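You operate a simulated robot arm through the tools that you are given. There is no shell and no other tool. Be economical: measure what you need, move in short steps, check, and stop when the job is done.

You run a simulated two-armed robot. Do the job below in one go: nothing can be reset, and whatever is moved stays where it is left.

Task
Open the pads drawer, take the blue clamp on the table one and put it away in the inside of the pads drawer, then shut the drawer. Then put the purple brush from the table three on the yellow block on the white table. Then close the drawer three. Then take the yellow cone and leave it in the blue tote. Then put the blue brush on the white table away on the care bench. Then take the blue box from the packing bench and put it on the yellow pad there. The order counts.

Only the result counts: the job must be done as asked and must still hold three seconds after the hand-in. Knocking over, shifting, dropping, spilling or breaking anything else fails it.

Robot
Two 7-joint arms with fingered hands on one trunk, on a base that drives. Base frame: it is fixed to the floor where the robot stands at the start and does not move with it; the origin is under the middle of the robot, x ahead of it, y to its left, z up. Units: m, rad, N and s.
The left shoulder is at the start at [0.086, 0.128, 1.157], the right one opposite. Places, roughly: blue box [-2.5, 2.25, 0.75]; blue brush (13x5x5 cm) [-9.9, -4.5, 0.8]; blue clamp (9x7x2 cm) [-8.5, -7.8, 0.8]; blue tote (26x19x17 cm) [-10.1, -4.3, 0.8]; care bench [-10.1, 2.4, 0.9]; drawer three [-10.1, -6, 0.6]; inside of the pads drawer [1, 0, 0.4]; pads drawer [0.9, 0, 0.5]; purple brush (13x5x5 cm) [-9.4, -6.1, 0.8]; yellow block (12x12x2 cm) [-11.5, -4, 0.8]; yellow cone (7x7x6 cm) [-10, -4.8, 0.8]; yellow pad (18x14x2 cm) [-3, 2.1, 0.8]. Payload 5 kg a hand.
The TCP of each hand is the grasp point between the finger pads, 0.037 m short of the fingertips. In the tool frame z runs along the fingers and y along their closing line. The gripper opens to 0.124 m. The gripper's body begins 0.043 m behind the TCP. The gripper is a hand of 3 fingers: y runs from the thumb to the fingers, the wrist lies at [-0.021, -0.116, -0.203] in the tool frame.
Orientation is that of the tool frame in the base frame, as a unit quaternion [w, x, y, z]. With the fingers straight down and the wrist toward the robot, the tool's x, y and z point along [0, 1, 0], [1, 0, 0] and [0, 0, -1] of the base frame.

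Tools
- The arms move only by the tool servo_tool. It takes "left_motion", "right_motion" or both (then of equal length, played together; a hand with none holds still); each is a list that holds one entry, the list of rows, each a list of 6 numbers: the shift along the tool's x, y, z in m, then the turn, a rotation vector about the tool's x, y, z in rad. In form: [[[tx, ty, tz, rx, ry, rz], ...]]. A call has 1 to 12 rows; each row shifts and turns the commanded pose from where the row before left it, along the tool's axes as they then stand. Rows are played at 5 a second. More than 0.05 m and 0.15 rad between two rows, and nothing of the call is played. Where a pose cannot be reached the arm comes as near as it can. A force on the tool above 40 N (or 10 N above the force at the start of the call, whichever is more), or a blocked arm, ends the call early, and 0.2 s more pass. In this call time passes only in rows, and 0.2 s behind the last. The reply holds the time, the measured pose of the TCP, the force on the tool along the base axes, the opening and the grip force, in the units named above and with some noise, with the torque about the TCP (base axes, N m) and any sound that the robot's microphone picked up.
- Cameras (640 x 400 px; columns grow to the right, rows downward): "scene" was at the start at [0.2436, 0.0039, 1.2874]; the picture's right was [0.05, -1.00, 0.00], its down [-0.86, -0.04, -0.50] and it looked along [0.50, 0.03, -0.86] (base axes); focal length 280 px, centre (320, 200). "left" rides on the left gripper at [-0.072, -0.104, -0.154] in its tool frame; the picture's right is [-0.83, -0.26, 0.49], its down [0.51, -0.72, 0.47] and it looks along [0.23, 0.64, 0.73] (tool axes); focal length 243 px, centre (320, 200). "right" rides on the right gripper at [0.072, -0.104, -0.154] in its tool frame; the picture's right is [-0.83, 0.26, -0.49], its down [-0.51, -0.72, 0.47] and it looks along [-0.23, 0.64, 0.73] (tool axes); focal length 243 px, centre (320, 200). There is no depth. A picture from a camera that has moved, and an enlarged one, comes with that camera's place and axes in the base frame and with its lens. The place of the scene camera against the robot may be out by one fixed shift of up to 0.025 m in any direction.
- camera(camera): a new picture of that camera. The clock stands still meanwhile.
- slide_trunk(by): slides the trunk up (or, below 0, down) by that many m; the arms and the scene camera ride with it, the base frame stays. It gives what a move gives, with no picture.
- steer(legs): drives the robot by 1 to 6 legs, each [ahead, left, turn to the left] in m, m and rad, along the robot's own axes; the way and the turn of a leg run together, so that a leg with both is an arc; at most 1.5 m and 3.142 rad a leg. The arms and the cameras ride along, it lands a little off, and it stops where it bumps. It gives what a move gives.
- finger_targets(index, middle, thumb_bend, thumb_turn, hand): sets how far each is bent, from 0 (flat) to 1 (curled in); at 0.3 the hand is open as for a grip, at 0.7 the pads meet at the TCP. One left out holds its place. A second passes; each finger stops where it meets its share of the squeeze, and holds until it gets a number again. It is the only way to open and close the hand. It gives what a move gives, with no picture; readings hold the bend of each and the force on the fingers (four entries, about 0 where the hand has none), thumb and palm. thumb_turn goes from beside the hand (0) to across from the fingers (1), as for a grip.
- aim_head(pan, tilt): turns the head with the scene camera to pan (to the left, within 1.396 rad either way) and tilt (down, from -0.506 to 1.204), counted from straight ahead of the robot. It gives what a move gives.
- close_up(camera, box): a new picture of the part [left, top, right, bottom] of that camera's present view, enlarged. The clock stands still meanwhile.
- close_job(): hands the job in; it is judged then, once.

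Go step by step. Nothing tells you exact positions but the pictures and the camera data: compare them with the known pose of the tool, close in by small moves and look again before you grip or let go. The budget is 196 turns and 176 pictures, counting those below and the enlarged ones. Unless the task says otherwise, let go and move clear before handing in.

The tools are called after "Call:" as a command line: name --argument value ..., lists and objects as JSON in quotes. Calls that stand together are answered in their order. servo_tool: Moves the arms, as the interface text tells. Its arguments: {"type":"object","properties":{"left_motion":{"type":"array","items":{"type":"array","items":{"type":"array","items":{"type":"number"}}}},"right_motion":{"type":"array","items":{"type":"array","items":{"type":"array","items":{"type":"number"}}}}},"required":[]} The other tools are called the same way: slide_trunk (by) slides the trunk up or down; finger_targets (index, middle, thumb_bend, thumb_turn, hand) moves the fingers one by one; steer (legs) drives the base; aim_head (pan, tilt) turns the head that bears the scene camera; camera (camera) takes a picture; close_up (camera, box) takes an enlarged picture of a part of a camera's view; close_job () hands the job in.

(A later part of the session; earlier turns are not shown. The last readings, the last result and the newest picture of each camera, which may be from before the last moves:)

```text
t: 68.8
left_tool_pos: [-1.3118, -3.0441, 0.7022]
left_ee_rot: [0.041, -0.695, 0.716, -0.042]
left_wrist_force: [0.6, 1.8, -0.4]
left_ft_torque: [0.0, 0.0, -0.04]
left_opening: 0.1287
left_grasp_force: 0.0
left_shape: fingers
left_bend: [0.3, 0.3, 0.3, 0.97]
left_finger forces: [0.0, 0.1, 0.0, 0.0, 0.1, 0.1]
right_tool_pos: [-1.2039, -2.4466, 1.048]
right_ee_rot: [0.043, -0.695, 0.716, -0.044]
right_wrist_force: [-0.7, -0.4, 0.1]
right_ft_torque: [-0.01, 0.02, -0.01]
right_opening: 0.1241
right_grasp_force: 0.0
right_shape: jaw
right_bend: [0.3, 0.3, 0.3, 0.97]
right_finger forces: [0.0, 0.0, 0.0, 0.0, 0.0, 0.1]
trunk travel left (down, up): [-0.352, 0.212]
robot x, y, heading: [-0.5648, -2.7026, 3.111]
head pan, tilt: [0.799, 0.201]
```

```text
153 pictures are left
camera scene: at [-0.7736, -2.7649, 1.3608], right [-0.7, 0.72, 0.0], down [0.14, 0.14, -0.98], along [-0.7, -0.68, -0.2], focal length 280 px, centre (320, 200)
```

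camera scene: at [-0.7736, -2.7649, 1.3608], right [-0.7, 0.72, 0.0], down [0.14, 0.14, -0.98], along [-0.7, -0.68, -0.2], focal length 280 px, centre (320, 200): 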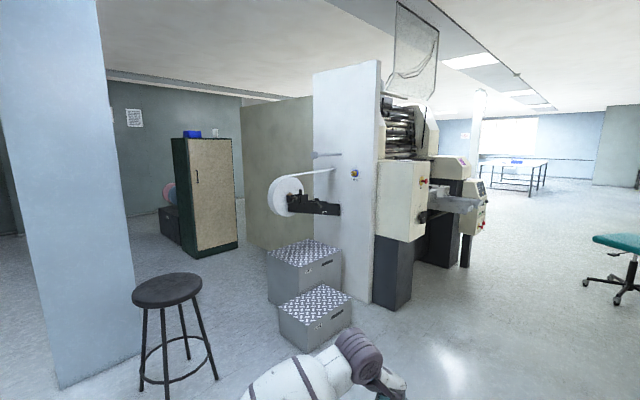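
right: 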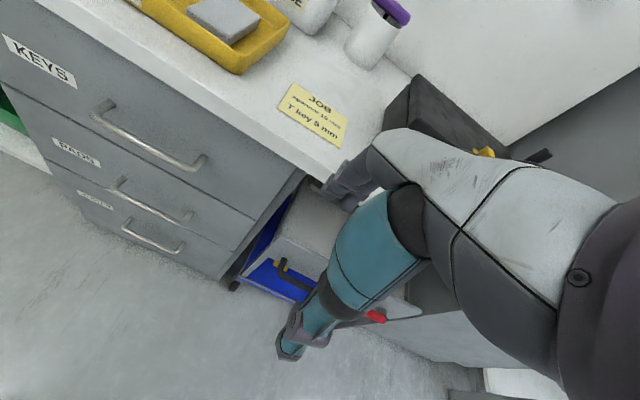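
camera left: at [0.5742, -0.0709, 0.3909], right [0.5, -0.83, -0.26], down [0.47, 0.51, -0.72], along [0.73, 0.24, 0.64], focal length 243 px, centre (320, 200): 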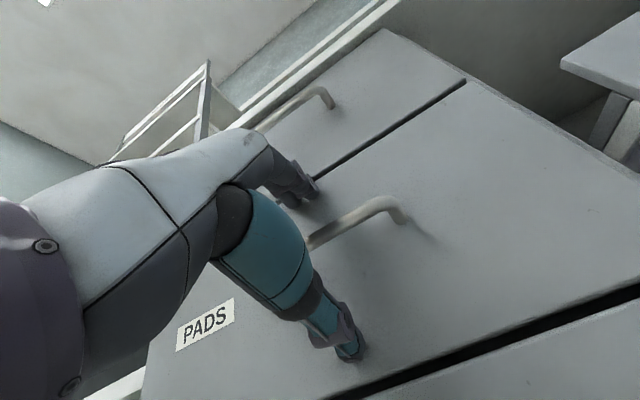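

The aisle runs between the machine (y below -3.6) and the box table (y above -2.2), with a chair at about (-4.4, -2.4). I'll advance to around (-2.5, -3.0) and look again.

Call:
steer --legs '[[1.0, 0.3, 0.03], [1.0, 0.05, 0]]'

Call:
aim_head --pan 0.0 --tilt 0.4

Call:
camera --camera "scene"

```text
t: 78.0
left_tool_pos: [-3.1656, -3.4147, 0.6921]
left_ee_rot: [-0.051, 0.709, -0.702, 0.048]
left_wrist_force: [-0.8, -0.4, -1.0]
left_ft_torque: [-0.01, -0.05, -0.01]
left_opening: 0.1285
left_grasp_force: 0.1
left_shape: fingers
left_bend: [0.3, 0.3, 0.3, 0.98]
left_finger forces: [0.0, 0.0, 0.0, 0.1, 0.1, 0.0]
right_tool_pos: [-3.0923, -2.8163, 1.0469]
right_ee_rot: [-0.044, 0.711, -0.7, 0.044]
right_wrist_force: [-1.4, 0.1, 0.0]
right_ft_torque: [-0.01, -0.08, 0.03]
right_opening: 0.124
right_grasp_force: 0.2
right_shape: jaw
right_bend: [0.3, 0.3, 0.3, 0.97]
right_finger forces: [0.0, 0.1, 0.0, 0.0, 0.0, 0.2]
trunk travel left (down, up): [-0.352, 0.212]
robot x, y, heading: [-2.4408, -3.0476, -3.129]
head pan, tilt: [0.799, 0.201]
stopped in leg 2: the force on the tool passed its limit at 64 N (the readings are from after the stop); the commanded pose is now the measured one
```

```text
t: 79.2
left_tool_pos: [-3.1647, -3.4156, 0.6929]
left_ee_rot: [-0.049, 0.709, -0.702, 0.048]
left_wrist_force: [0.5, -0.3, -0.9]
left_ft_torque: [-0.01, 0.02, -0.02]
left_opening: 0.1288
left_grasp_force: 0.0
left_shape: fingers
left_bend: [0.3, 0.3, 0.3, 0.98]
left_finger forces: [0.0, 0.0, 0.0, 0.0, 0.0, 0.1]
right_tool_pos: [-3.0883, -2.8166, 1.0498]
right_ee_rot: [-0.043, 0.711, -0.701, 0.043]
right_wrist_force: [0.3, 0.3, 0.0]
right_ft_torque: [-0.03, 0.01, 0.0]
right_opening: 0.124
right_grasp_force: 0.0
right_shape: jaw
right_bend: [0.3, 0.3, 0.3, 0.97]
right_finger forces: [0.0, 0.1, 0.0, 0.0, 0.1, 0.1]
trunk travel left (down, up): [-0.352, 0.212]
robot x, y, heading: [-2.4405, -3.0478, -3.127]
head pan, tilt: [0.0, 0.4]
```

```text
152 pictures are left
camera scene: at [-2.6737, -3.0496, 1.3422], right [-0.02, 1.0, 0.0], down [0.39, 0.01, -0.92], along [-0.92, -0.01, -0.39], focal length 280 px, centre (320, 200)
```

scene: 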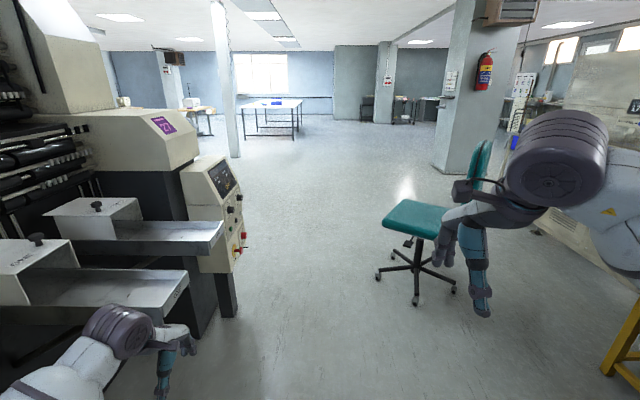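

The left hand touched the machine's tray, so I'll sidestep right. Then I'll raise both hands and the trunk so the arms clear the panel and chair, and level the hands.

Call:
steer --legs '[[-0.1, -0.17, 0]]'

Call:
servo_tool --left_motion '[[[0, 0, 0, -0.122, 0, 0], [0, 0, -0.05, 0, 0, 0], [0, 0, -0.05, 0, 0, 0], [0, 0, -0.05, 0, 0, 0], [0, 0, -0.05, 0, 0, 0], [0, 0, -0.05, 0, 0, 0], [0, 0, -0.05, 0, 0, 0]]]' --right_motion '[[[0, 0, 0, -0.122, 0, 0], [0, 0, 0, 0, 0, 0], [0, 0, 0, 0, 0, 0], [0, 0, 0, 0, 0, 0], [0, 0, 0, 0, 0, 0], [0, 0, 0, 0, 0, 0], [0, 0, 0, 0, 0, 0]]]'

Call:
slide_trunk --by 0.2

Call:
aim_head --pan 0.0 --tilt 0.6

Call:
camera --camera "scene"

```text
t: 81.3
left_tool_pos: [-3.0681, -3.2465, 0.6923]
left_ee_rot: [-0.05, 0.708, -0.702, 0.048]
left_wrist_force: [-0.7, -0.5, -0.1]
left_ft_torque: [0.01, -0.02, 0.02]
left_opening: 0.1289
left_grasp_force: 0.1
left_shape: fingers
left_bend: [0.3, 0.3, 0.3, 0.98]
left_finger forces: [0.0, 0.0, 0.0, 0.0, 0.0, 0.0]
right_tool_pos: [-2.9922, -2.6481, 1.0482]
right_ee_rot: [-0.043, 0.711, -0.701, 0.042]
right_wrist_force: [0.3, 0.5, 0.2]
right_ft_torque: [0.02, -0.04, -0.01]
right_opening: 0.1241
right_grasp_force: 0.1
right_shape: jaw
right_bend: [0.3, 0.3, 0.3, 0.97]
right_finger forces: [0.0, 0.1, 0.0, 0.1, 0.0, 0.0]
trunk travel left (down, up): [-0.352, 0.212]
robot x, y, heading: [-2.3412, -2.8802, -3.124]
head pan, tilt: [0.0, 0.4]
```

```text
t: 82.9
left_tool_pos: [-3.0706, -3.2456, 0.9946]
left_ee_rot: [-0.006, 0.71, -0.704, 0.005]
left_wrist_force: [-0.2, 0.0, 0.7]
left_ft_torque: [-0.03, 0.0, 0.01]
left_opening: 0.1289
left_grasp_force: 0.1
left_shape: fingers
left_bend: [0.3, 0.3, 0.3, 0.98]
left_finger forces: [0.0, 0.1, 0.1, 0.1, 0.1, 0.0]
right_tool_pos: [-2.9894, -2.6463, 1.0495]
right_ee_rot: [0.001, 0.712, -0.702, 0.0]
right_wrist_force: [0.3, 0.4, -1.0]
right_ft_torque: [0.01, -0.03, 0.03]
right_opening: 0.1241
right_grasp_force: 0.1
right_shape: jaw
right_bend: [0.3, 0.3, 0.3, 0.97]
right_finger forces: [0.0, 0.0, 0.0, 0.0, 0.0, 0.1]
trunk travel left (down, up): [-0.352, 0.212]
robot x, y, heading: [-2.3442, -2.8766, -3.129]
head pan, tilt: [0.0, 0.4]
```

```text
t: 85.0
left_tool_pos: [-3.0727, -3.2469, 1.1921]
left_ee_rot: [-0.007, 0.711, -0.704, 0.007]
left_wrist_force: [0.2, 0.7, -0.1]
left_ft_torque: [0.01, 0.04, 0.03]
left_opening: 0.1288
left_grasp_force: 0.0
left_shape: fingers
left_bend: [0.3, 0.3, 0.3, 0.98]
left_finger forces: [0.1, 0.1, 0.0, 0.0, 0.1, 0.0]
right_tool_pos: [-2.9923, -2.6476, 1.2465]
right_ee_rot: [-0.001, 0.713, -0.702, 0.001]
right_wrist_force: [-0.1, 0.4, -0.2]
right_ft_torque: [0.02, -0.02, 0.0]
right_opening: 0.124
right_grasp_force: 0.0
right_shape: jaw
right_bend: [0.3, 0.3, 0.3, 0.97]
right_finger forces: [0.0, 0.1, 0.1, 0.0, 0.1, 0.0]
trunk travel left (down, up): [-0.552, 0.012]
robot x, y, heading: [-2.3379, -2.8806, -3.128]
head pan, tilt: [0.0, 0.4]
```

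```text
t: 85.8
left_tool_pos: [-3.0726, -3.2469, 1.1917]
left_ee_rot: [-0.005, 0.71, -0.705, 0.005]
left_wrist_force: [1.1, 0.6, 0.0]
left_ft_torque: [0.01, -0.05, -0.01]
left_opening: 0.1291
left_grasp_force: 0.1
left_shape: fingers
left_bend: [0.3, 0.3, 0.3, 0.98]
left_finger forces: [0.0, 0.0, 0.1, 0.0, 0.1, 0.0]
right_tool_pos: [-2.9913, -2.6464, 1.2486]
right_ee_rot: [0.0, 0.712, -0.703, -0.001]
right_wrist_force: [0.2, 0.0, 0.4]
right_ft_torque: [0.0, -0.01, 0.0]
right_opening: 0.1241
right_grasp_force: 0.1
right_shape: jaw
right_bend: [0.3, 0.3, 0.3, 0.97]
right_finger forces: [0.0, 0.0, 0.0, 0.1, 0.1, 0.0]
trunk travel left (down, up): [-0.552, 0.012]
robot x, y, heading: [-2.3404, -2.879, -3.129]
head pan, tilt: [0.0, 0.6]
```

```text
151 pictures are left
camera scene: at [-2.4584, -2.8787, 1.5548], right [-0.01, 1.0, 0.0], down [0.56, 0.01, -0.83], along [-0.83, -0.01, -0.56], focal length 280 px, centre (320, 200)
```

scene: 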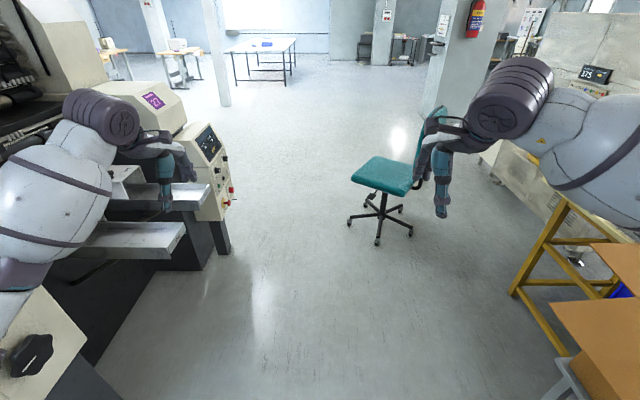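

With the arms now above the panel and chair, I'll thread between them along y about -3.0.

Call:
steer --legs '[[1.15, 0.03, 0], [0.6, 0.11, 0], [0.7, 0.04, 0]]'

Call:
aim_head --pan 0.7 --tilt 0.25

Call:
camera --camera "scene"

```text
t: 98.1
left_tool_pos: [-5.5219, -3.3981, 1.1937]
left_ee_rot: [0.006, -0.7, 0.714, -0.005]
left_wrist_force: [0.0, -0.5, -0.1]
left_ft_torque: [-0.02, -0.01, 0.06]
left_opening: 0.1289
left_grasp_force: 0.1
left_shape: fingers
left_bend: [0.3, 0.3, 0.3, 0.98]
left_finger forces: [0.0, 0.0, 0.0, 0.1, 0.0, 0.1]
right_tool_pos: [-5.4246, -2.8011, 1.2491]
right_ee_rot: [-0.001, -0.702, 0.712, 0.0]
right_wrist_force: [-0.2, -0.1, 1.2]
right_ft_torque: [-0.01, -0.02, 0.0]
right_opening: 0.1241
right_grasp_force: 0.1
right_shape: jaw
right_bend: [0.3, 0.3, 0.3, 0.97]
right_finger forces: [0.1, 0.0, 0.0, 0.1, 0.1, 0.1]
trunk travel left (down, up): [-0.552, 0.012]
robot x, y, heading: [-4.7845, -3.0517, 3.125]
head pan, tilt: [0.0, 0.6]
```

```text
t: 99.2
left_tool_pos: [-5.5217, -3.3989, 1.1935]
left_ee_rot: [0.006, -0.7, 0.714, -0.006]
left_wrist_force: [0.0, -0.1, -0.5]
left_ft_torque: [0.01, 0.0, 0.0]
left_opening: 0.1289
left_grasp_force: 0.1
left_shape: fingers
left_bend: [0.3, 0.3, 0.3, 0.98]
left_finger forces: [0.0, 0.0, 0.1, 0.1, 0.0, 0.1]
right_tool_pos: [-5.4256, -2.802, 1.2491]
right_ee_rot: [-0.001, -0.702, 0.712, 0.0]
right_wrist_force: [-0.6, 0.0, 0.1]
right_ft_torque: [-0.04, -0.02, -0.01]
right_opening: 0.1239
right_grasp_force: 0.2
right_shape: jaw
right_bend: [0.3, 0.3, 0.3, 0.97]
right_finger forces: [0.0, 0.1, 0.1, 0.0, 0.0, 0.0]
trunk travel left (down, up): [-0.552, 0.012]
robot x, y, heading: [-4.7819, -3.0519, 3.129]
head pan, tilt: [0.7, 0.25]
```

```text
150 pictures are left
camera scene: at [-4.8821, -3.1075, 1.587], right [-0.63, 0.77, 0.0], down [0.19, 0.16, -0.97], along [-0.75, -0.61, -0.25], focal length 280 px, centre (320, 200)
```

scene: 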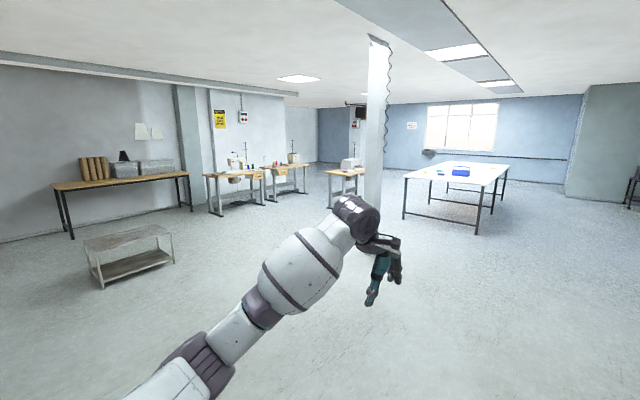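

I'm past the gap. Table one is the left sewing table at about x -7.6 to -8.6, y -7.7, table three is to its right, and the white table with the blue tote is further right. I'll drive to stand north of table one.

Call:
steer --legs '[[0, 0, 0.816], [1.5, 0, 0], [1.5, 0, 0], [1.45, 0, 0], [0, 0, 0.767]]'

Call:
aim_head --pan 0 --tilt 0.55

Call:
camera --camera "scene"

```text
t: 124.7
left_tool_pos: [-7.5867, -6.9673, 1.1936]
left_ee_rot: [-0.008, 1.0, -0.008, -0.001]
left_wrist_force: [1.0, 0.1, -0.9]
left_ft_torque: [0.04, 0.01, -0.04]
left_opening: 0.1289
left_grasp_force: 0.0
left_shape: fingers
left_bend: [0.3, 0.3, 0.3, 0.98]
left_finger forces: [0.0, 0.0, 0.0, 0.1, 0.0, 0.1]
right_tool_pos: [-8.1826, -6.8725, 1.2491]
right_ee_rot: [0.001, 1.0, -0.005, 0.0]
right_wrist_force: [0.9, -0.2, -0.7]
right_ft_torque: [0.01, -0.01, -0.01]
right_opening: 0.1239
right_grasp_force: 0.1
right_shape: jaw
right_bend: [0.3, 0.3, 0.3, 0.97]
right_finger forces: [0.1, 0.0, 0.0, 0.1, 0.0, 0.1]
trunk travel left (down, up): [-0.552, 0.012]
robot x, y, heading: [-7.9366, -6.2298, -1.584]
head pan, tilt: [0.7, 0.25]
```

```text
t: 125.7
left_tool_pos: [-7.5863, -6.9671, 1.1931]
left_ee_rot: [-0.007, 1.0, -0.008, -0.001]
left_wrist_force: [-0.2, -0.9, -0.1]
left_ft_torque: [0.0, 0.01, -0.01]
left_opening: 0.1288
left_grasp_force: 0.0
left_shape: fingers
left_bend: [0.3, 0.3, 0.3, 0.98]
left_finger forces: [0.0, 0.0, 0.0, 0.2, 0.1, 0.0]
right_tool_pos: [-8.1828, -6.8722, 1.2495]
right_ee_rot: [0.001, 1.0, -0.004, 0.0]
right_wrist_force: [1.2, 0.2, -0.1]
right_ft_torque: [0.0, -0.05, -0.05]
right_opening: 0.124
right_grasp_force: 0.0
right_shape: jaw
right_bend: [0.3, 0.3, 0.3, 0.97]
right_finger forces: [0.0, 0.1, 0.0, 0.0, 0.1, 0.0]
trunk travel left (down, up): [-0.552, 0.012]
robot x, y, heading: [-7.9369, -6.2283, -1.582]
head pan, tilt: [0.0, 0.55]
```

```text
149 pictures are left
camera scene: at [-7.9213, -6.3625, 1.5593], right [-1.0, 0.01, 0.0], down [0.0, 0.52, -0.85], along [-0.01, -0.85, -0.52], focal length 280 px, centre (320, 200)
```

scene: 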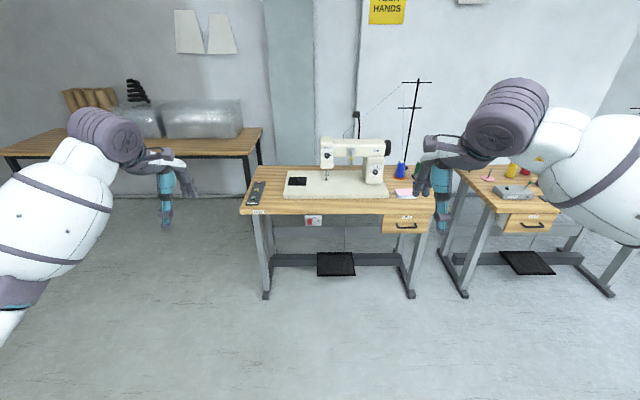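

Table one is in front with a sewing machine, and some items lie at its right end, partly behind the right hand. I'll zoom in.

Call:
close_up --camera "scene" --box '[340, 120, 580, 270]'

Call:
close_up --camera "scene" --box '[230, 120, 400, 230]'

```text
2.67 times, centred on (460, 195) of scene
camera zoom: at [-7.9213, -6.3625, 1.5593], right [-1.0, 0.01, 0.0], down [0.0, 0.52, -0.85], along [-0.01, -0.85, -0.52], focal length 746 px, centre (-53, 213)
```

zoom: 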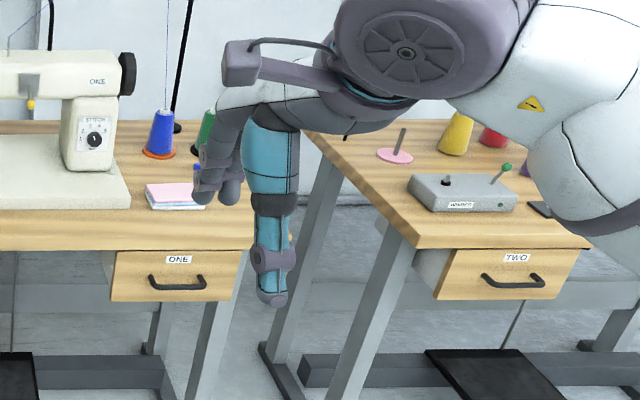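

```text
3.64 times, centred on (315, 175) of scene
camera zoom: at [-7.9213, -6.3625, 1.5593], right [-1.0, 0.01, 0.0], down [0.0, 0.52, -0.85], along [-0.01, -0.85, -0.52], focal length 1017 px, centre (338, 291)
```

zoom: 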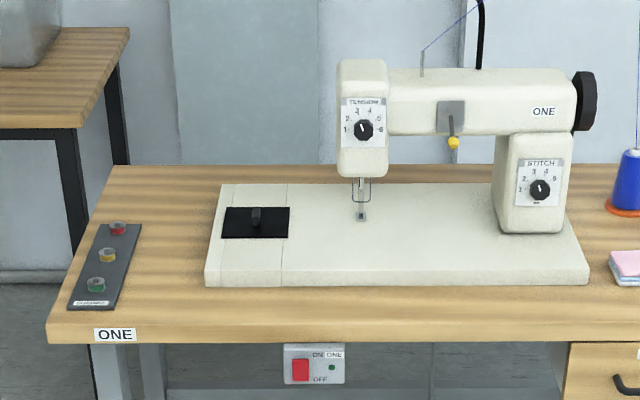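

The blue clamp must be behind the right hand near (-8.5, -7.8), next to the thread stand. I'll drive nearer so it comes into view.

Call:
steer --legs '[[0.5, -0.27, 0.012]]'

Call:
camera --camera "scene"

Call:
camera --camera "right"

```text
t: 129.0
left_tool_pos: [-7.8557, -7.47, 1.1945]
left_ee_rot: [-0.007, 1.0, -0.008, -0.001]
left_wrist_force: [0.4, 0.2, -0.1]
left_ft_torque: [0.01, 0.02, 0.01]
left_opening: 0.1287
left_grasp_force: 0.0
left_shape: fingers
left_bend: [0.3, 0.3, 0.3, 0.98]
left_finger forces: [0.0, 0.0, 0.1, 0.1, 0.0, 0.1]
right_tool_pos: [-8.4525, -7.3756, 1.2501]
right_ee_rot: [0.001, 1.0, -0.005, 0.0]
right_wrist_force: [0.1, -0.5, 0.0]
right_ft_torque: [-0.01, 0.02, 0.02]
right_opening: 0.1238
right_grasp_force: 0.1
right_shape: jaw
right_bend: [0.3, 0.3, 0.3, 0.97]
right_finger forces: [0.0, 0.0, 0.0, 0.1, 0.1, 0.0]
trunk travel left (down, up): [-0.552, 0.012]
robot x, y, heading: [-8.211, -6.7329, -1.579]
head pan, tilt: [0.0, 0.55]
```

```text
146 pictures are left
camera scene: at [-8.1916, -6.8651, 1.5595], right [-1.0, 0.01, 0.0], down [0.0, 0.52, -0.85], along [-0.01, -0.85, -0.52], focal length 280 px, centre (320, 200)
```

scene: 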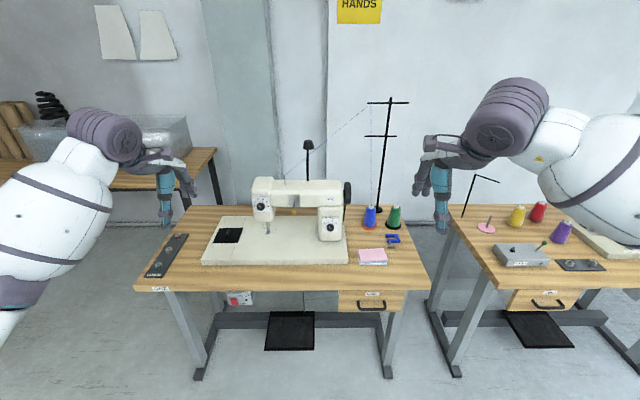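

```text
145 pictures are left
camera right: at [-8.3793, -7.2706, 1.4036], right [-0.83, -0.25, 0.49], down [-0.5, 0.72, -0.47], along [-0.24, -0.64, -0.73], focal length 243 px, centre (320, 200)
```

right: 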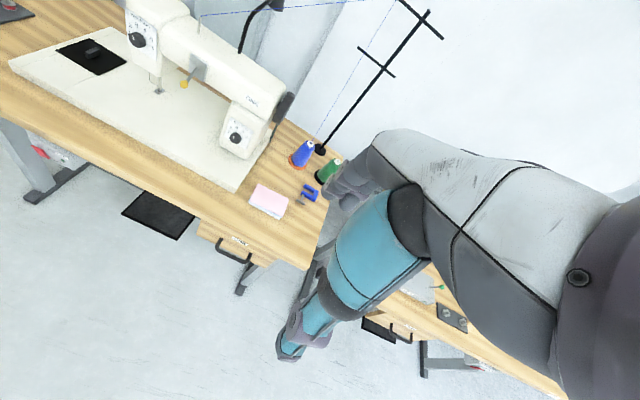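

Call:
close_up --camera "scene" --box '[344, 196, 440, 256]'

Call:
close_up --camera "right" --box '[240, 130, 368, 230]'

```text
6.67 times, centred on (392, 226) of scene
camera zoom: at [-8.1916, -6.8651, 1.5595], right [-1.0, 0.01, 0.0], down [0.0, 0.52, -0.85], along [-0.01, -0.85, -0.52], focal length 1865 px, centre (-160, 27)
```

zoom: 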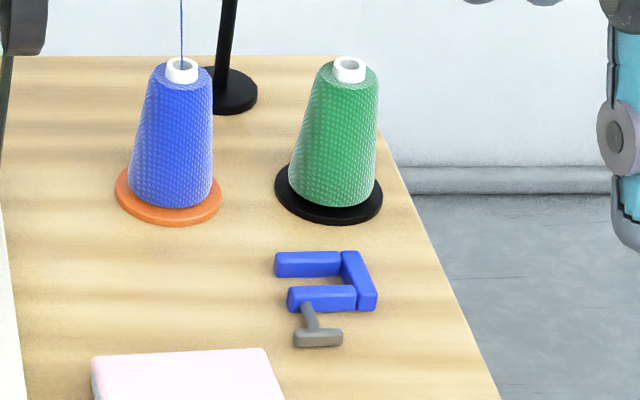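

```text
4.00 times, centred on (304, 180) of right
camera zoom: at [-8.3793, -7.2706, 1.4036], right [-0.83, -0.25, 0.49], down [-0.5, 0.72, -0.47], along [-0.24, -0.64, -0.73], focal length 970 px, centre (384, 280)
```

zoom: 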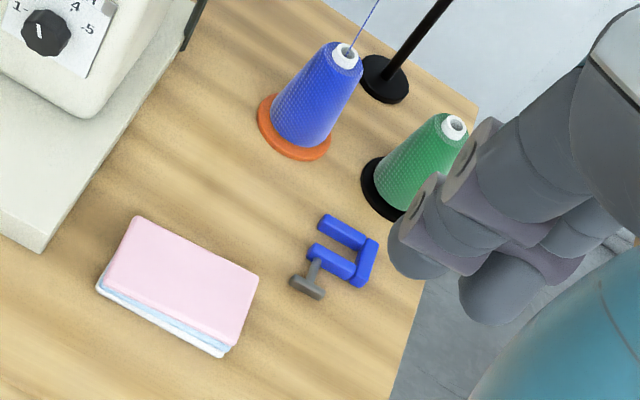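

The clamp is a blue C-frame lying flat at about (-8.54, -7.81), with its screw handle toward me. I'll turn the right hand a quarter turn so it closes along x across the frame, pull the left hand back, lower the trunk and drive closer.

Call:
servo_tool --left_motion '[[[0, -0.0125, 0, 0, 0, 0], [0, -0.0125, 0, 0, 0, 0], [0, -0.0125, 0, 0, 0, 0], [0, -0.0125, 0, 0, 0, 0], [0, -0.0125, 0, 0, 0, 0], [0, -0.0125, 0, 0, 0, 0], [0, -0.0125, 0, 0, 0, 0], [0, -0.0125, 0, 0, 0, 0], [0, -0.0125, 0, 0, 0, 0], [0, -0.0125, 0, 0, 0, 0], [0, -0.0125, 0, 0, 0, 0], [0, -0.0125, 0, 0, 0, 0]]]' --right_motion '[[[0, 0, 0, 0, 0, -0.1309], [0, 0, 0, 0, 0, -0.1309], [0, 0, 0, 0, 0, -0.1309], [0, 0, 0, 0, 0, -0.1309], [0, 0, 0, 0, 0, -0.1309], [0, 0, 0, 0, 0, -0.1309], [0, 0, 0, 0, 0, -0.1309], [0, 0, 0, 0, 0, -0.1309], [0, 0, 0, 0, 0, -0.1309], [0, 0, 0, 0, 0, -0.1309], [0, 0, 0, 0, 0, -0.1309], [0, 0, 0, 0, 0, -0.1309]]]'

Call:
slide_trunk --by -0.15

Call:
steer --legs '[[0.3, 0, 0.008]]'

Call:
camera --camera "right"

Call:
camera --camera "scene"

```text
t: 131.6
left_tool_pos: [-7.8532, -7.3198, 1.1962]
left_ee_rot: [-0.007, 1.0, -0.007, -0.001]
left_wrist_force: [0.9, 0.3, -0.4]
left_ft_torque: [-0.04, 0.0, 0.0]
left_opening: 0.1287
left_grasp_force: 0.1
left_shape: fingers
left_bend: [0.3, 0.3, 0.3, 0.98]
left_finger forces: [0.0, 0.0, 0.1, 0.0, 0.0, 0.1]
right_tool_pos: [-8.4425, -7.3767, 1.2519]
right_ee_rot: [0.001, 0.94, 0.341, -0.006]
right_wrist_force: [-0.1, 0.3, -0.2]
right_ft_torque: [-0.03, 0.01, -0.03]
right_opening: 0.1239
right_grasp_force: 0.0
right_shape: jaw
right_bend: [0.3, 0.3, 0.3, 0.97]
right_finger forces: [0.1, 0.0, 0.0, 0.0, 0.0, 0.0]
right hand out of reach, approached as far as the arm can: row 6, 7, 8, 9, 10, 11, 12
trunk travel left (down, up): [-0.552, 0.012]
robot x, y, heading: [-8.2083, -6.7356, -1.581]
head pan, tilt: [0.0, 0.55]
```

```text
t: 133.4
left_tool_pos: [-7.8539, -7.3217, 1.0458]
left_ee_rot: [-0.007, 1.0, -0.008, -0.001]
left_wrist_force: [-0.2, -0.5, -0.1]
left_ft_torque: [-0.02, 0.01, 0.03]
left_opening: 0.129
left_grasp_force: 0.1
left_shape: fingers
left_bend: [0.3, 0.3, 0.3, 0.98]
left_finger forces: [0.1, 0.1, 0.0, 0.0, 0.1, 0.0]
right_tool_pos: [-8.4425, -7.3777, 1.101]
right_ee_rot: [0.002, 0.94, 0.341, -0.006]
right_wrist_force: [-1.1, -0.6, 0.4]
right_ft_torque: [0.02, 0.02, -0.02]
right_opening: 0.1242
right_grasp_force: 0.0
right_shape: jaw
right_bend: [0.3, 0.3, 0.3, 0.97]
right_finger forces: [0.1, 0.0, 0.0, 0.1, 0.0, 0.1]
trunk travel left (down, up): [-0.402, 0.162]
robot x, y, heading: [-8.2091, -6.7298, -1.579]
head pan, tilt: [0.0, 0.55]
```

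```text
t: 135.4
left_tool_pos: [-7.853, -7.6177, 1.0454]
left_ee_rot: [-0.006, 1.0, -0.005, 0.0]
left_wrist_force: [-0.1, 0.1, -0.9]
left_ft_torque: [-0.01, 0.01, 0.03]
left_opening: 0.1291
left_grasp_force: 0.0
left_shape: fingers
left_bend: [0.3, 0.3, 0.3, 0.98]
left_finger forces: [0.0, 0.1, 0.0, 0.0, 0.0, 0.0]
right_tool_pos: [-8.4417, -7.6761, 1.1019]
right_ee_rot: [0.001, 0.939, 0.343, -0.006]
right_wrist_force: [-0.4, 0.0, 0.6]
right_ft_torque: [-0.01, 0.01, 0.01]
right_opening: 0.1241
right_grasp_force: 0.1
right_shape: jaw
right_bend: [0.3, 0.3, 0.3, 0.97]
right_finger forces: [0.0, 0.0, 0.1, 0.0, 0.0, 0.0]
trunk travel left (down, up): [-0.402, 0.162]
robot x, y, heading: [-8.216, -7.031, -1.575]
head pan, tilt: [0.0, 0.55]
```

```text
142 pictures are left
camera right: at [-8.4515, -7.5479, 1.2548], right [-0.46, -0.73, 0.5], down [-0.86, 0.22, -0.46], along [0.23, -0.64, -0.73], focal length 243 px, centre (320, 200)
```

right: 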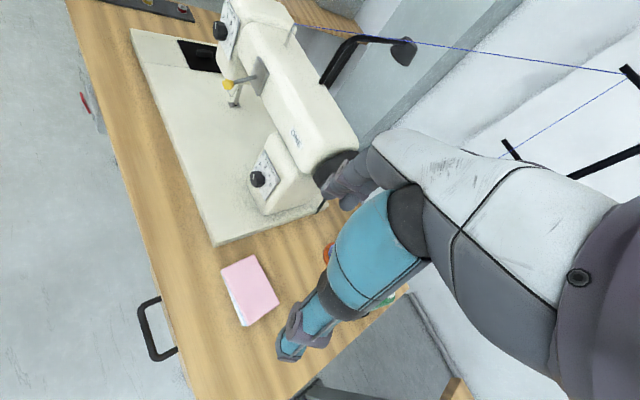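

```text
141 pictures are left
camera scene: at [-8.194, -7.2663, 1.3803], right [-1.0, 0.0, 0.0], down [0.0, 0.52, -0.85], along [0.0, -0.85, -0.52], focal length 280 px, centre (320, 200)
```

scene: 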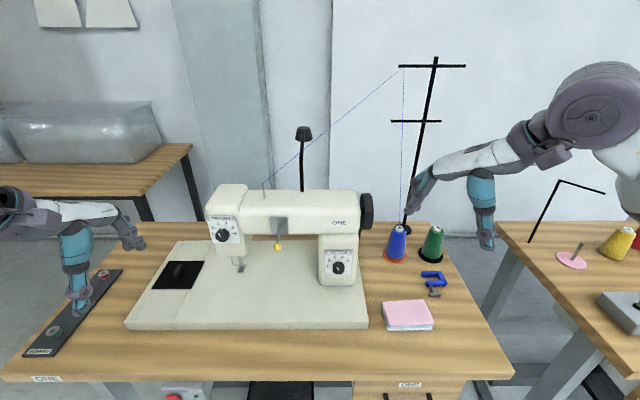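

The hand only turned about 40° at that height. I'll move it above the clamp and lower before turning the rest.

Call:
servo_tool --right_motion '[[[-0.027, 0.0066, 0.025, 0, 0, 0], [-0.027, 0.0066, 0.025, 0, 0, 0], [-0.027, 0.0066, 0.025, 0, 0, 0], [-0.027, 0.0066, 0.025, 0, 0, 0], [-0.027, 0.0066, 0.025, 0, 0, 0], [-0.027, 0.0066, 0.025, 0, 0, 0], [0, 0, 0, 0, 0, -0.145], [0, 0, 0, 0, 0, -0.145], [0, 0, 0, 0, 0, -0.145], [0, 0, 0, 0, 0, -0.145], [0, 0, 0, 0, 0, -0.145], [0, 0, 0, 0, 0, -0.145]]]'

Call:
camera --camera "scene"

Call:
camera --camera "right"

```text
t: 138.0
left_tool_pos: [-7.8531, -7.6179, 1.0464]
left_ee_rot: [-0.008, 1.0, -0.005, -0.001]
left_wrist_force: [0.3, -1.4, 0.3]
left_ft_torque: [0.0, 0.01, 0.01]
left_opening: 0.1291
left_grasp_force: 0.0
left_shape: fingers
left_bend: [0.3, 0.3, 0.3, 0.98]
left_finger forces: [0.1, 0.0, 0.0, 0.1, 0.1, 0.0]
right_tool_pos: [-8.4744, -7.7297, 1.0329]
right_ee_rot: [0.001, 0.941, 0.339, -0.007]
right_wrist_force: [-0.6, 0.6, 0.6]
right_ft_torque: [0.0, -0.01, 0.01]
right_opening: 0.1242
right_grasp_force: 0.0
right_shape: jaw
right_bend: [0.3, 0.3, 0.3, 0.98]
right_finger forces: [0.1, 0.0, 0.0, 0.0, 0.1, 0.0]
right hand out of reach, approached as far as the arm can: row 2, 3, 4, 5, 6, 7, 8, 9, 10, 11, 12
trunk travel left (down, up): [-0.402, 0.162]
robot x, y, heading: [-8.2129, -7.0351, -1.576]
head pan, tilt: [0.0, 0.55]
```

```text
140 pictures are left
camera scene: at [-8.1941, -7.2674, 1.38], right [-1.0, 0.0, 0.0], down [0.0, 0.52, -0.85], along [0.0, -0.85, -0.52], focal length 280 px, centre (320, 200)
```

scene: 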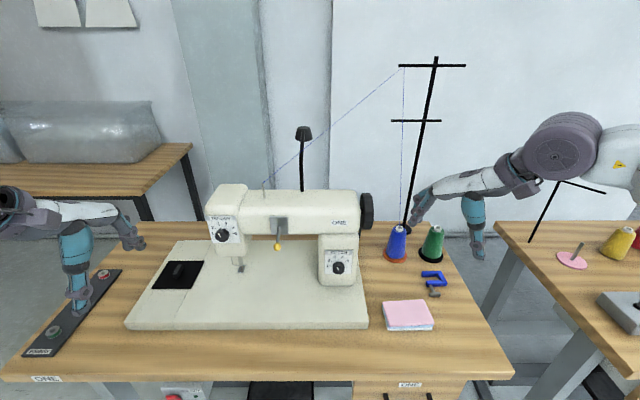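

```text
139 pictures are left
camera right: at [-8.4834, -7.6012, 1.1851], right [-0.47, -0.73, 0.5], down [-0.86, 0.23, -0.46], along [0.22, -0.65, -0.73], focal length 243 px, centre (320, 200)
```

right: 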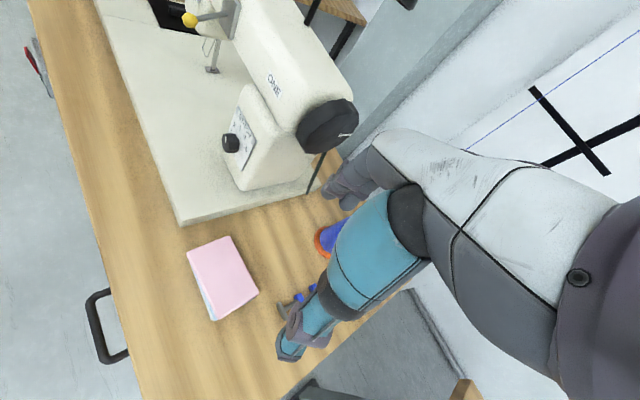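

The wrist won't turn further outward from here, so I'll come at the clamp diagonally from the north-west. The base heading will then supply the rest of the turn.

Call:
steer --legs '[[-0.5, 0, 0], [0, -0.58, 0], [0, 0, 0.676]]'

Call:
servo_tool --right_motion '[[[0, 0, 0, 0, 0, 0.05]]]'

Call:
camera --camera "scene"

```text
t: 147.9
left_tool_pos: [-8.1455, -6.7664, 1.0456]
left_ee_rot: [-0.007, 0.946, 0.325, -0.003]
left_wrist_force: [-0.4, 0.1, 1.0]
left_ft_torque: [0.0, -0.03, -0.01]
left_opening: 0.1288
left_grasp_force: 0.0
left_shape: fingers
left_bend: [0.3, 0.3, 0.3, 0.98]
left_finger forces: [0.0, 0.0, 0.0, 0.0, 0.1, 0.0]
right_tool_pos: [-8.5632, -7.2397, 1.0336]
right_ee_rot: [0.003, 0.776, 0.63, -0.006]
right_wrist_force: [0.2, 0.7, 0.1]
right_ft_torque: [-0.02, 0.01, 0.02]
right_opening: 0.1244
right_grasp_force: 0.0
right_shape: jaw
right_bend: [0.3, 0.3, 0.3, 0.98]
right_finger forces: [0.1, 0.0, 0.0, 0.0, 0.0, 0.0]
trunk travel left (down, up): [-0.402, 0.162]
robot x, y, heading: [-8.7892, -6.533, -0.901]
head pan, tilt: [0.0, 0.55]
```

```text
t: 148.3
left_tool_pos: [-8.146, -6.7658, 1.0454]
left_ee_rot: [-0.007, 0.946, 0.324, -0.003]
left_wrist_force: [0.6, 0.0, -0.2]
left_ft_torque: [0.01, -0.04, 0.0]
left_opening: 0.1289
left_grasp_force: 0.0
left_shape: fingers
left_bend: [0.3, 0.3, 0.3, 0.98]
left_finger forces: [0.0, 0.1, 0.0, 0.0, 0.1, 0.1]
right_tool_pos: [-8.5639, -7.24, 1.0316]
right_ee_rot: [0.003, 0.791, 0.611, -0.006]
right_wrist_force: [0.1, -0.5, 0.5]
right_ft_torque: [0.03, 0.02, 0.02]
right_opening: 0.124
right_grasp_force: 0.1
right_shape: jaw
right_bend: [0.3, 0.3, 0.3, 0.98]
right_finger forces: [0.0, 0.1, 0.0, 0.0, 0.1, 0.0]
trunk travel left (down, up): [-0.402, 0.162]
robot x, y, heading: [-8.7898, -6.5319, -0.907]
head pan, tilt: [0.0, 0.55]
```

```text
138 pictures are left
camera scene: at [-8.6268, -6.7143, 1.3801], right [-0.79, -0.62, 0.0], down [-0.32, 0.41, -0.85], along [0.53, -0.67, -0.52], focal length 280 px, centre (320, 200)
```

scene: 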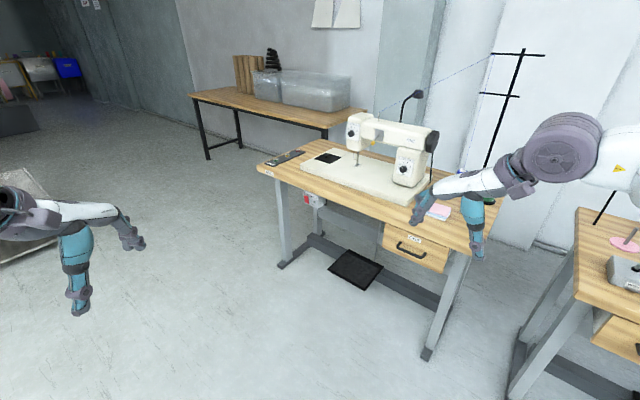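

Hand commands respond properly here, and the closing direction is now about 14° off x. I'll drive so the hand comes above the clamp.

Call:
steer --legs '[[0.464, -0.332, 0]]'

Call:
servo_tool --right_motion '[[[0, 0, 0.03, 0, 0, -0.08], [0, 0, 0.03, 0, 0, -0.08]]]'

Call:
camera --camera "scene"

Call:
camera --camera "right"

```text
t: 151.8
left_tool_pos: [-8.1234, -7.3231, 1.045]
left_ee_rot: [-0.007, 0.945, 0.327, -0.003]
left_wrist_force: [-0.4, -1.1, 0.3]
left_ft_torque: [0.03, -0.01, 0.02]
left_opening: 0.1285
left_grasp_force: 0.0
left_shape: fingers
left_bend: [0.3, 0.3, 0.3, 0.98]
left_finger forces: [0.0, 0.0, 0.0, 0.1, 0.0, 0.0]
right_tool_pos: [-8.5391, -7.7993, 1.0325]
right_ee_rot: [0.003, 0.791, 0.612, -0.006]
right_wrist_force: [0.1, 0.6, -0.8]
right_ft_torque: [-0.01, 0.02, -0.02]
right_opening: 0.1239
right_grasp_force: 0.0
right_shape: jaw
right_bend: [0.3, 0.3, 0.3, 0.98]
right_finger forces: [0.0, 0.0, 0.0, 0.1, 0.0, 0.0]
trunk travel left (down, up): [-0.402, 0.162]
robot x, y, heading: [-8.7706, -7.089, -0.895]
head pan, tilt: [0.0, 0.55]
```

```text
t: 152.4
left_tool_pos: [-8.1231, -7.322, 1.0451]
left_ee_rot: [-0.007, 0.945, 0.326, -0.003]
left_wrist_force: [1.0, -0.3, 0.3]
left_ft_torque: [-0.02, 0.0, 0.0]
left_opening: 0.1289
left_grasp_force: 0.1
left_shape: fingers
left_bend: [0.3, 0.3, 0.3, 0.98]
left_finger forces: [0.0, 0.0, 0.0, 0.1, 0.0, 0.0]
right_tool_pos: [-8.5391, -7.7985, 1.0127]
right_ee_rot: [0.004, 0.774, 0.634, -0.006]
right_wrist_force: [0.4, -1.1, 0.1]
right_ft_torque: [0.0, -0.01, -0.03]
right_opening: 0.1241
right_grasp_force: 0.1
right_shape: jaw
right_bend: [0.3, 0.3, 0.3, 0.98]
right_finger forces: [0.0, 0.0, 0.0, 0.0, 0.0, 0.1]
right hand out of reach, approached as far as the arm can: row 1, 2
trunk travel left (down, up): [-0.402, 0.162]
robot x, y, heading: [-8.7713, -7.0923, -0.901]
head pan, tilt: [0.0, 0.55]
```

```text
137 pictures are left
camera scene: at [-8.6045, -7.273, 1.3802], right [-0.78, -0.62, 0.0], down [-0.33, 0.41, -0.85], along [0.53, -0.67, -0.52], focal length 280 px, centre (320, 200)
```

scene: 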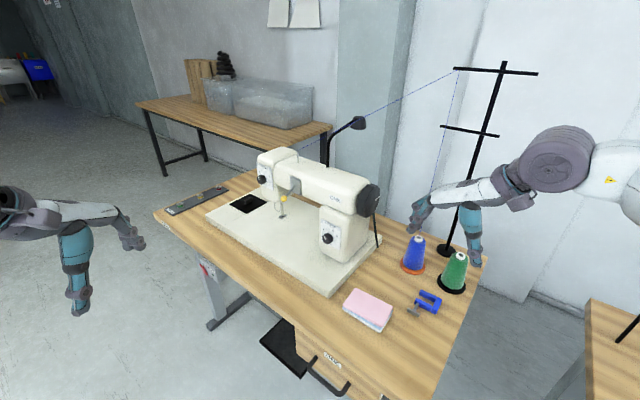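

```text
136 pictures are left
camera right: at [-8.6258, -7.7041, 1.1652], right [0.09, -0.86, 0.5], down [-0.81, -0.36, -0.46], along [0.58, -0.36, -0.73], focal length 243 px, centre (320, 200)
```

right: 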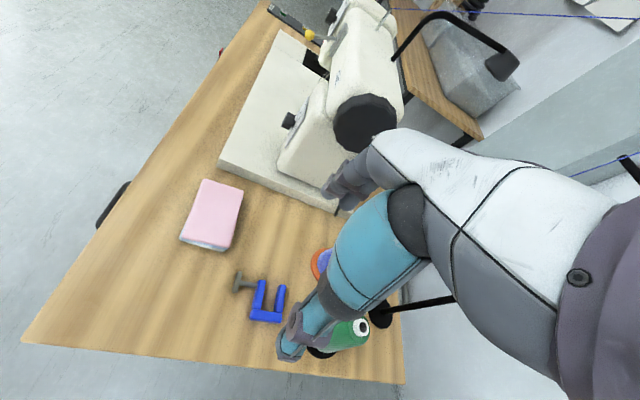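

The clamp shows clearly in the right hand's view and the hand is nearly above it. I'll lower by 8 cm and zoom in.

Call:
servo_tool --right_motion '[[[0, 0, 0.02, 0, 0, 0.03], [0, 0, 0.03, 0, 0, 0], [0, 0, 0.03, 0, 0, 0]]]'

Call:
camera --camera "right"

Call:
close_up --camera "scene" --box '[350, 200, 510, 330]'

```text
t: 153.2
left_tool_pos: [-8.1241, -7.324, 1.0452]
left_ee_rot: [-0.007, 0.945, 0.327, -0.004]
left_wrist_force: [-1.0, -0.4, -0.9]
left_ft_torque: [0.0, 0.0, 0.03]
left_opening: 0.1285
left_grasp_force: 0.1
left_shape: fingers
left_bend: [0.3, 0.3, 0.3, 0.98]
left_finger forces: [0.1, 0.1, 0.0, 0.0, 0.1, 0.0]
right_tool_pos: [-8.5386, -7.8016, 0.9324]
right_ee_rot: [0.003, 0.783, 0.621, -0.006]
right_wrist_force: [-0.4, -0.4, 0.9]
right_ft_torque: [0.01, -0.01, -0.02]
right_opening: 0.1241
right_grasp_force: 0.1
right_shape: jaw
right_bend: [0.3, 0.3, 0.3, 0.98]
right_finger forces: [0.0, 0.1, 0.0, 0.0, 0.0, 0.0]
trunk travel left (down, up): [-0.402, 0.162]
robot x, y, heading: [-8.7672, -7.0902, -0.899]
head pan, tilt: [0.0, 0.55]
```

```text
135 pictures are left
camera right: at [-8.6228, -7.7054, 1.0851], right [0.07, -0.86, 0.5], down [-0.82, -0.34, -0.46], along [0.57, -0.38, -0.73], focal length 243 px, centre (320, 200)
```

right: 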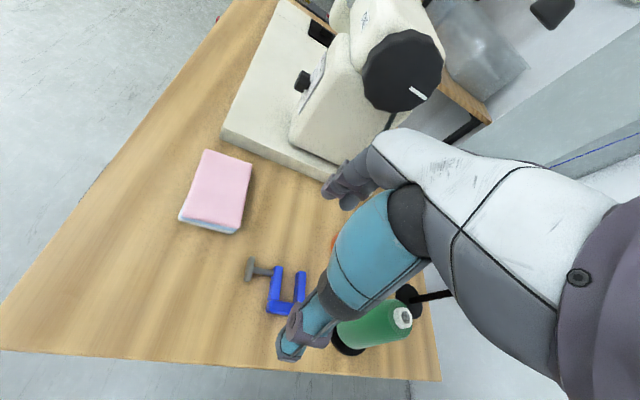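

```text
3.08 times, centred on (430, 265) of scene
camera zoom: at [-8.6044, -7.2745, 1.3799], right [-0.78, -0.62, 0.0], down [-0.33, 0.41, -0.85], along [0.53, -0.67, -0.52], focal length 861 px, centre (-18, 0)
```

zoom: 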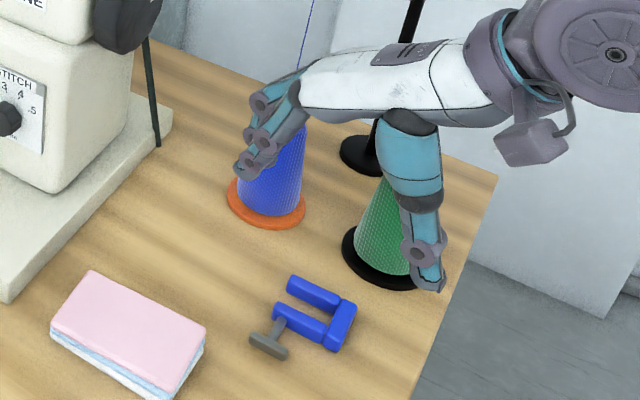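

The clamp centre fixes at about (-8.54, -7.82), with its spine parallel to the table edge. I'll line up, lower to just above the table and look.

Call:
servo_tool --right_motion '[[[-0.016, 0.0, 0.0, 0, 0, 0], [0, 0, 0.03, 0, 0, 0], [0, 0, 0.03, 0, 0, 0], [0, 0, 0.02, 0, 0, 0]]]'

Call:
camera --camera "right"

Call:
close_up --camera "scene" --box '[350, 210, 510, 340]'

```text
t: 154.2
left_tool_pos: [-8.1234, -7.3227, 1.0455]
left_ee_rot: [-0.008, 0.945, 0.326, -0.004]
left_wrist_force: [0.0, -0.2, -0.8]
left_ft_torque: [-0.01, -0.01, -0.01]
left_opening: 0.1289
left_grasp_force: 0.1
left_shape: fingers
left_bend: [0.3, 0.3, 0.3, 0.98]
left_finger forces: [0.0, 0.1, 0.0, 0.0, 0.0, 0.0]
right_tool_pos: [-8.5436, -7.8182, 0.8515]
right_ee_rot: [0.004, 0.784, 0.621, -0.007]
right_wrist_force: [0.1, -0.2, 0.2]
right_ft_torque: [0.01, -0.04, -0.02]
right_opening: 0.1241
right_grasp_force: 0.1
right_shape: jaw
right_bend: [0.3, 0.3, 0.3, 0.98]
right_finger forces: [0.0, 0.0, 0.0, 0.1, 0.1, 0.1]
trunk travel left (down, up): [-0.402, 0.162]
robot x, y, heading: [-8.7664, -7.0896, -0.899]
head pan, tilt: [0.0, 0.55]
```

```text
133 pictures are left
camera right: at [-8.6281, -7.7208, 1.0047], right [0.07, -0.86, 0.5], down [-0.82, -0.34, -0.46], along [0.57, -0.38, -0.73], focal length 243 px, centre (320, 200)
```

right: 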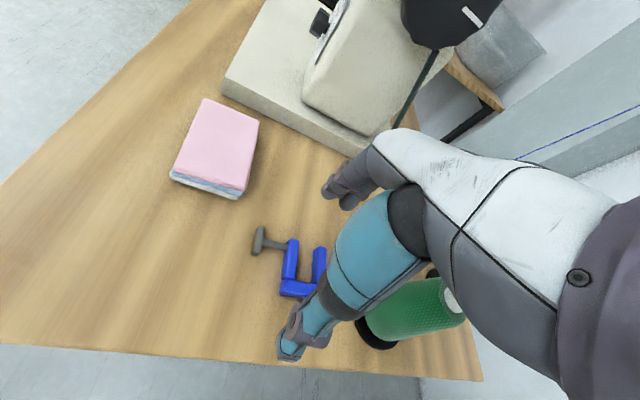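

```text
3.08 times, centred on (430, 275) of scene
camera zoom: at [-8.6044, -7.2739, 1.38], right [-0.78, -0.62, 0.0], down [-0.33, 0.41, -0.85], along [0.53, -0.67, -0.52], focal length 861 px, centre (-18, -31)
```

zoom: 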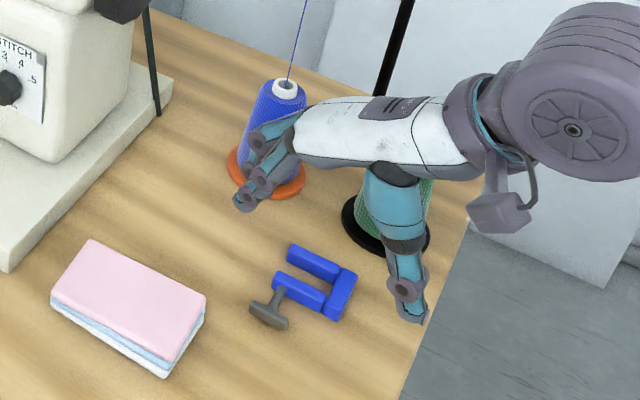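

The hand camera shows the clamp centred between thumb and fingers. I'll lower another 2 cm and close gently in stages.

Call:
servo_tool --right_motion '[[[0, 0, 0.012, 0, 0, 0], [0, 0, 0.01, 0, 0, 0]]]'

Call:
finger_targets --hand "right" --index 0.45 --middle 0.45 --thumb_bend 0.45

Call:
camera --camera "right"

Call:
close_up --camera "scene" --box '[380, 230, 476, 310]'

```text
t: 154.8
left_tool_pos: [-8.1243, -7.3231, 1.0453]
left_ee_rot: [-0.007, 0.945, 0.327, -0.004]
left_wrist_force: [-0.3, 0.0, -0.4]
left_ft_torque: [-0.01, 0.0, 0.03]
left_opening: 0.1286
left_grasp_force: 0.1
left_shape: fingers
left_bend: [0.3, 0.3, 0.3, 0.98]
left_finger forces: [0.0, 0.0, 0.0, 0.0, 0.1, 0.0]
right_tool_pos: [-8.5448, -7.819, 0.8299]
right_ee_rot: [0.004, 0.784, 0.621, -0.007]
right_wrist_force: [-0.1, 0.2, 0.0]
right_ft_torque: [-0.03, 0.01, -0.01]
right_opening: 0.1239
right_grasp_force: 0.1
right_shape: jaw
right_bend: [0.3, 0.3, 0.3, 0.98]
right_finger forces: [0.0, 0.0, 0.1, 0.0, 0.1, 0.0]
trunk travel left (down, up): [-0.402, 0.162]
robot x, y, heading: [-8.7686, -7.091, -0.901]
head pan, tilt: [0.0, 0.55]
```

```text
t: 155.8
left_tool_pos: [-8.1234, -7.3245, 1.0447]
left_ee_rot: [-0.008, 0.945, 0.326, -0.003]
left_wrist_force: [0.1, 0.9, -0.3]
left_ft_torque: [0.04, -0.04, 0.01]
left_opening: 0.1288
left_grasp_force: 0.1
left_shape: fingers
left_bend: [0.3, 0.3, 0.3, 0.98]
left_finger forces: [0.0, 0.0, 0.0, 0.0, 0.0, 0.0]
right_tool_pos: [-8.5438, -7.8176, 0.8307]
right_ee_rot: [0.003, 0.784, 0.621, -0.006]
right_wrist_force: [0.7, 0.5, 0.4]
right_ft_torque: [0.01, -0.01, -0.02]
right_opening: 0.0838
right_grasp_force: 0.1
right_shape: fingers
right_bend: [0.45, 0.45, 0.45, 0.98]
right_finger forces: [0.0, 0.0, 0.1, 0.1, 0.0, 0.0]
trunk travel left (down, up): [-0.402, 0.162]
robot x, y, heading: [-8.771, -7.0891, -0.9]
head pan, tilt: [0.0, 0.55]
```

```text
131 pictures are left
camera right: at [-8.6282, -7.7214, 0.9829], right [0.07, -0.86, 0.5], down [-0.82, -0.34, -0.46], along [0.57, -0.38, -0.73], focal length 243 px, centre (320, 200)
```

right: 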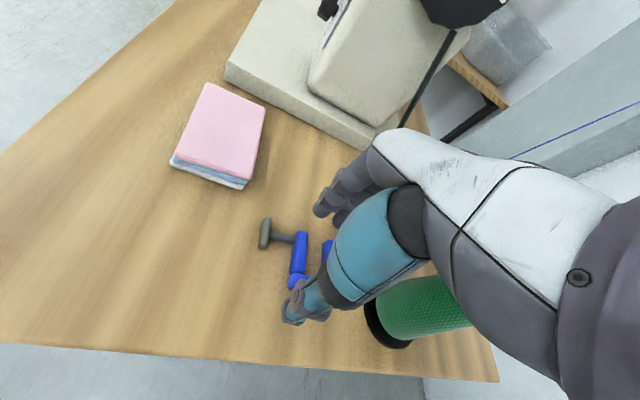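

```text
5.00 times, centred on (428, 270) of scene
camera zoom: at [-8.6045, -7.2737, 1.3801], right [-0.78, -0.62, 0.0], down [-0.33, 0.41, -0.85], along [0.53, -0.67, -0.52], focal length 1399 px, centre (-220, -150)
```

zoom: 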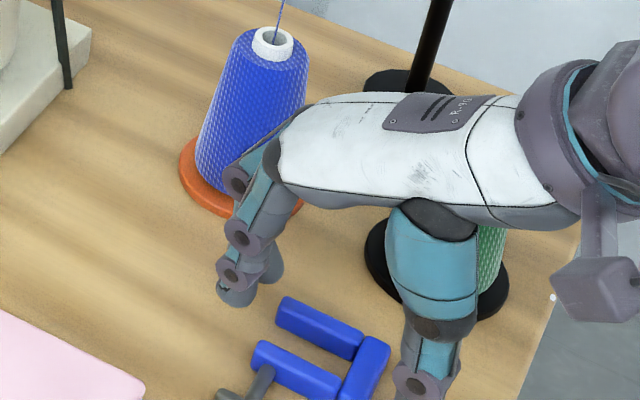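

In the scene view the fingers sit slightly too far past the bars because of the remaining 13° turn. I'll try to turn a bit more and shift 12 mm toward me.

Call:
servo_tool --right_motion '[[[0.006, -0.002, -0.01, 0, 0, 0], [0.006, -0.001, 0, 0, 0, -0.07], [0, 0, 0, 0, 0, -0.07], [0, 0, 0, 0, 0, -0.07]]]'

Call:
close_up --camera "scene" --box '[380, 230, 476, 310]'

```text
t: 156.8
left_tool_pos: [-8.1242, -7.3231, 1.0462]
left_ee_rot: [-0.007, 0.945, 0.326, -0.004]
left_wrist_force: [0.6, 0.1, 0.0]
left_ft_torque: [-0.01, 0.04, 0.04]
left_opening: 0.129
left_grasp_force: 0.1
left_shape: fingers
left_bend: [0.3, 0.3, 0.3, 0.98]
left_finger forces: [0.0, 0.1, 0.1, 0.0, 0.1, 0.0]
right_tool_pos: [-8.5328, -7.7993, 0.8392]
right_ee_rot: [0.003, 0.769, 0.64, -0.001]
right_wrist_force: [0.4, -0.1, 0.1]
right_ft_torque: [0.0, 0.03, 0.02]
right_opening: 0.0836
right_grasp_force: 0.1
right_shape: fingers
right_bend: [0.45, 0.45, 0.45, 0.98]
right_finger forces: [0.0, 0.0, 0.0, 0.1, 0.0, 0.0]
right hand out of reach, approached as far as the arm can: row 2, 3, 4
trunk travel left (down, up): [-0.402, 0.162]
robot x, y, heading: [-8.7701, -7.0884, -0.9]
head pan, tilt: [0.0, 0.55]
```

```text
5.00 times, centred on (428, 270) of scene
camera zoom: at [-8.6046, -7.2737, 1.3801], right [-0.78, -0.62, 0.0], down [-0.32, 0.41, -0.85], along [0.53, -0.67, -0.52], focal length 1399 px, centre (-220, -150)
```

zoom: 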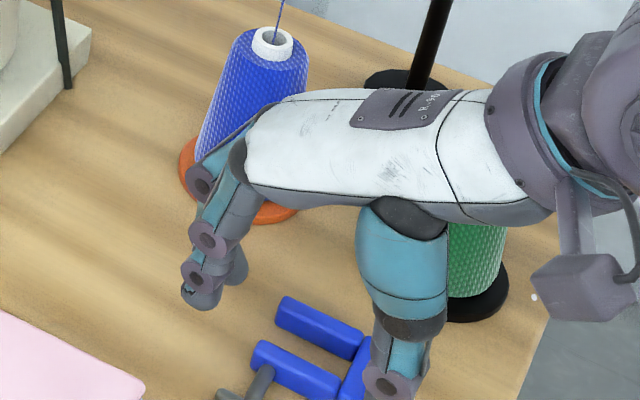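

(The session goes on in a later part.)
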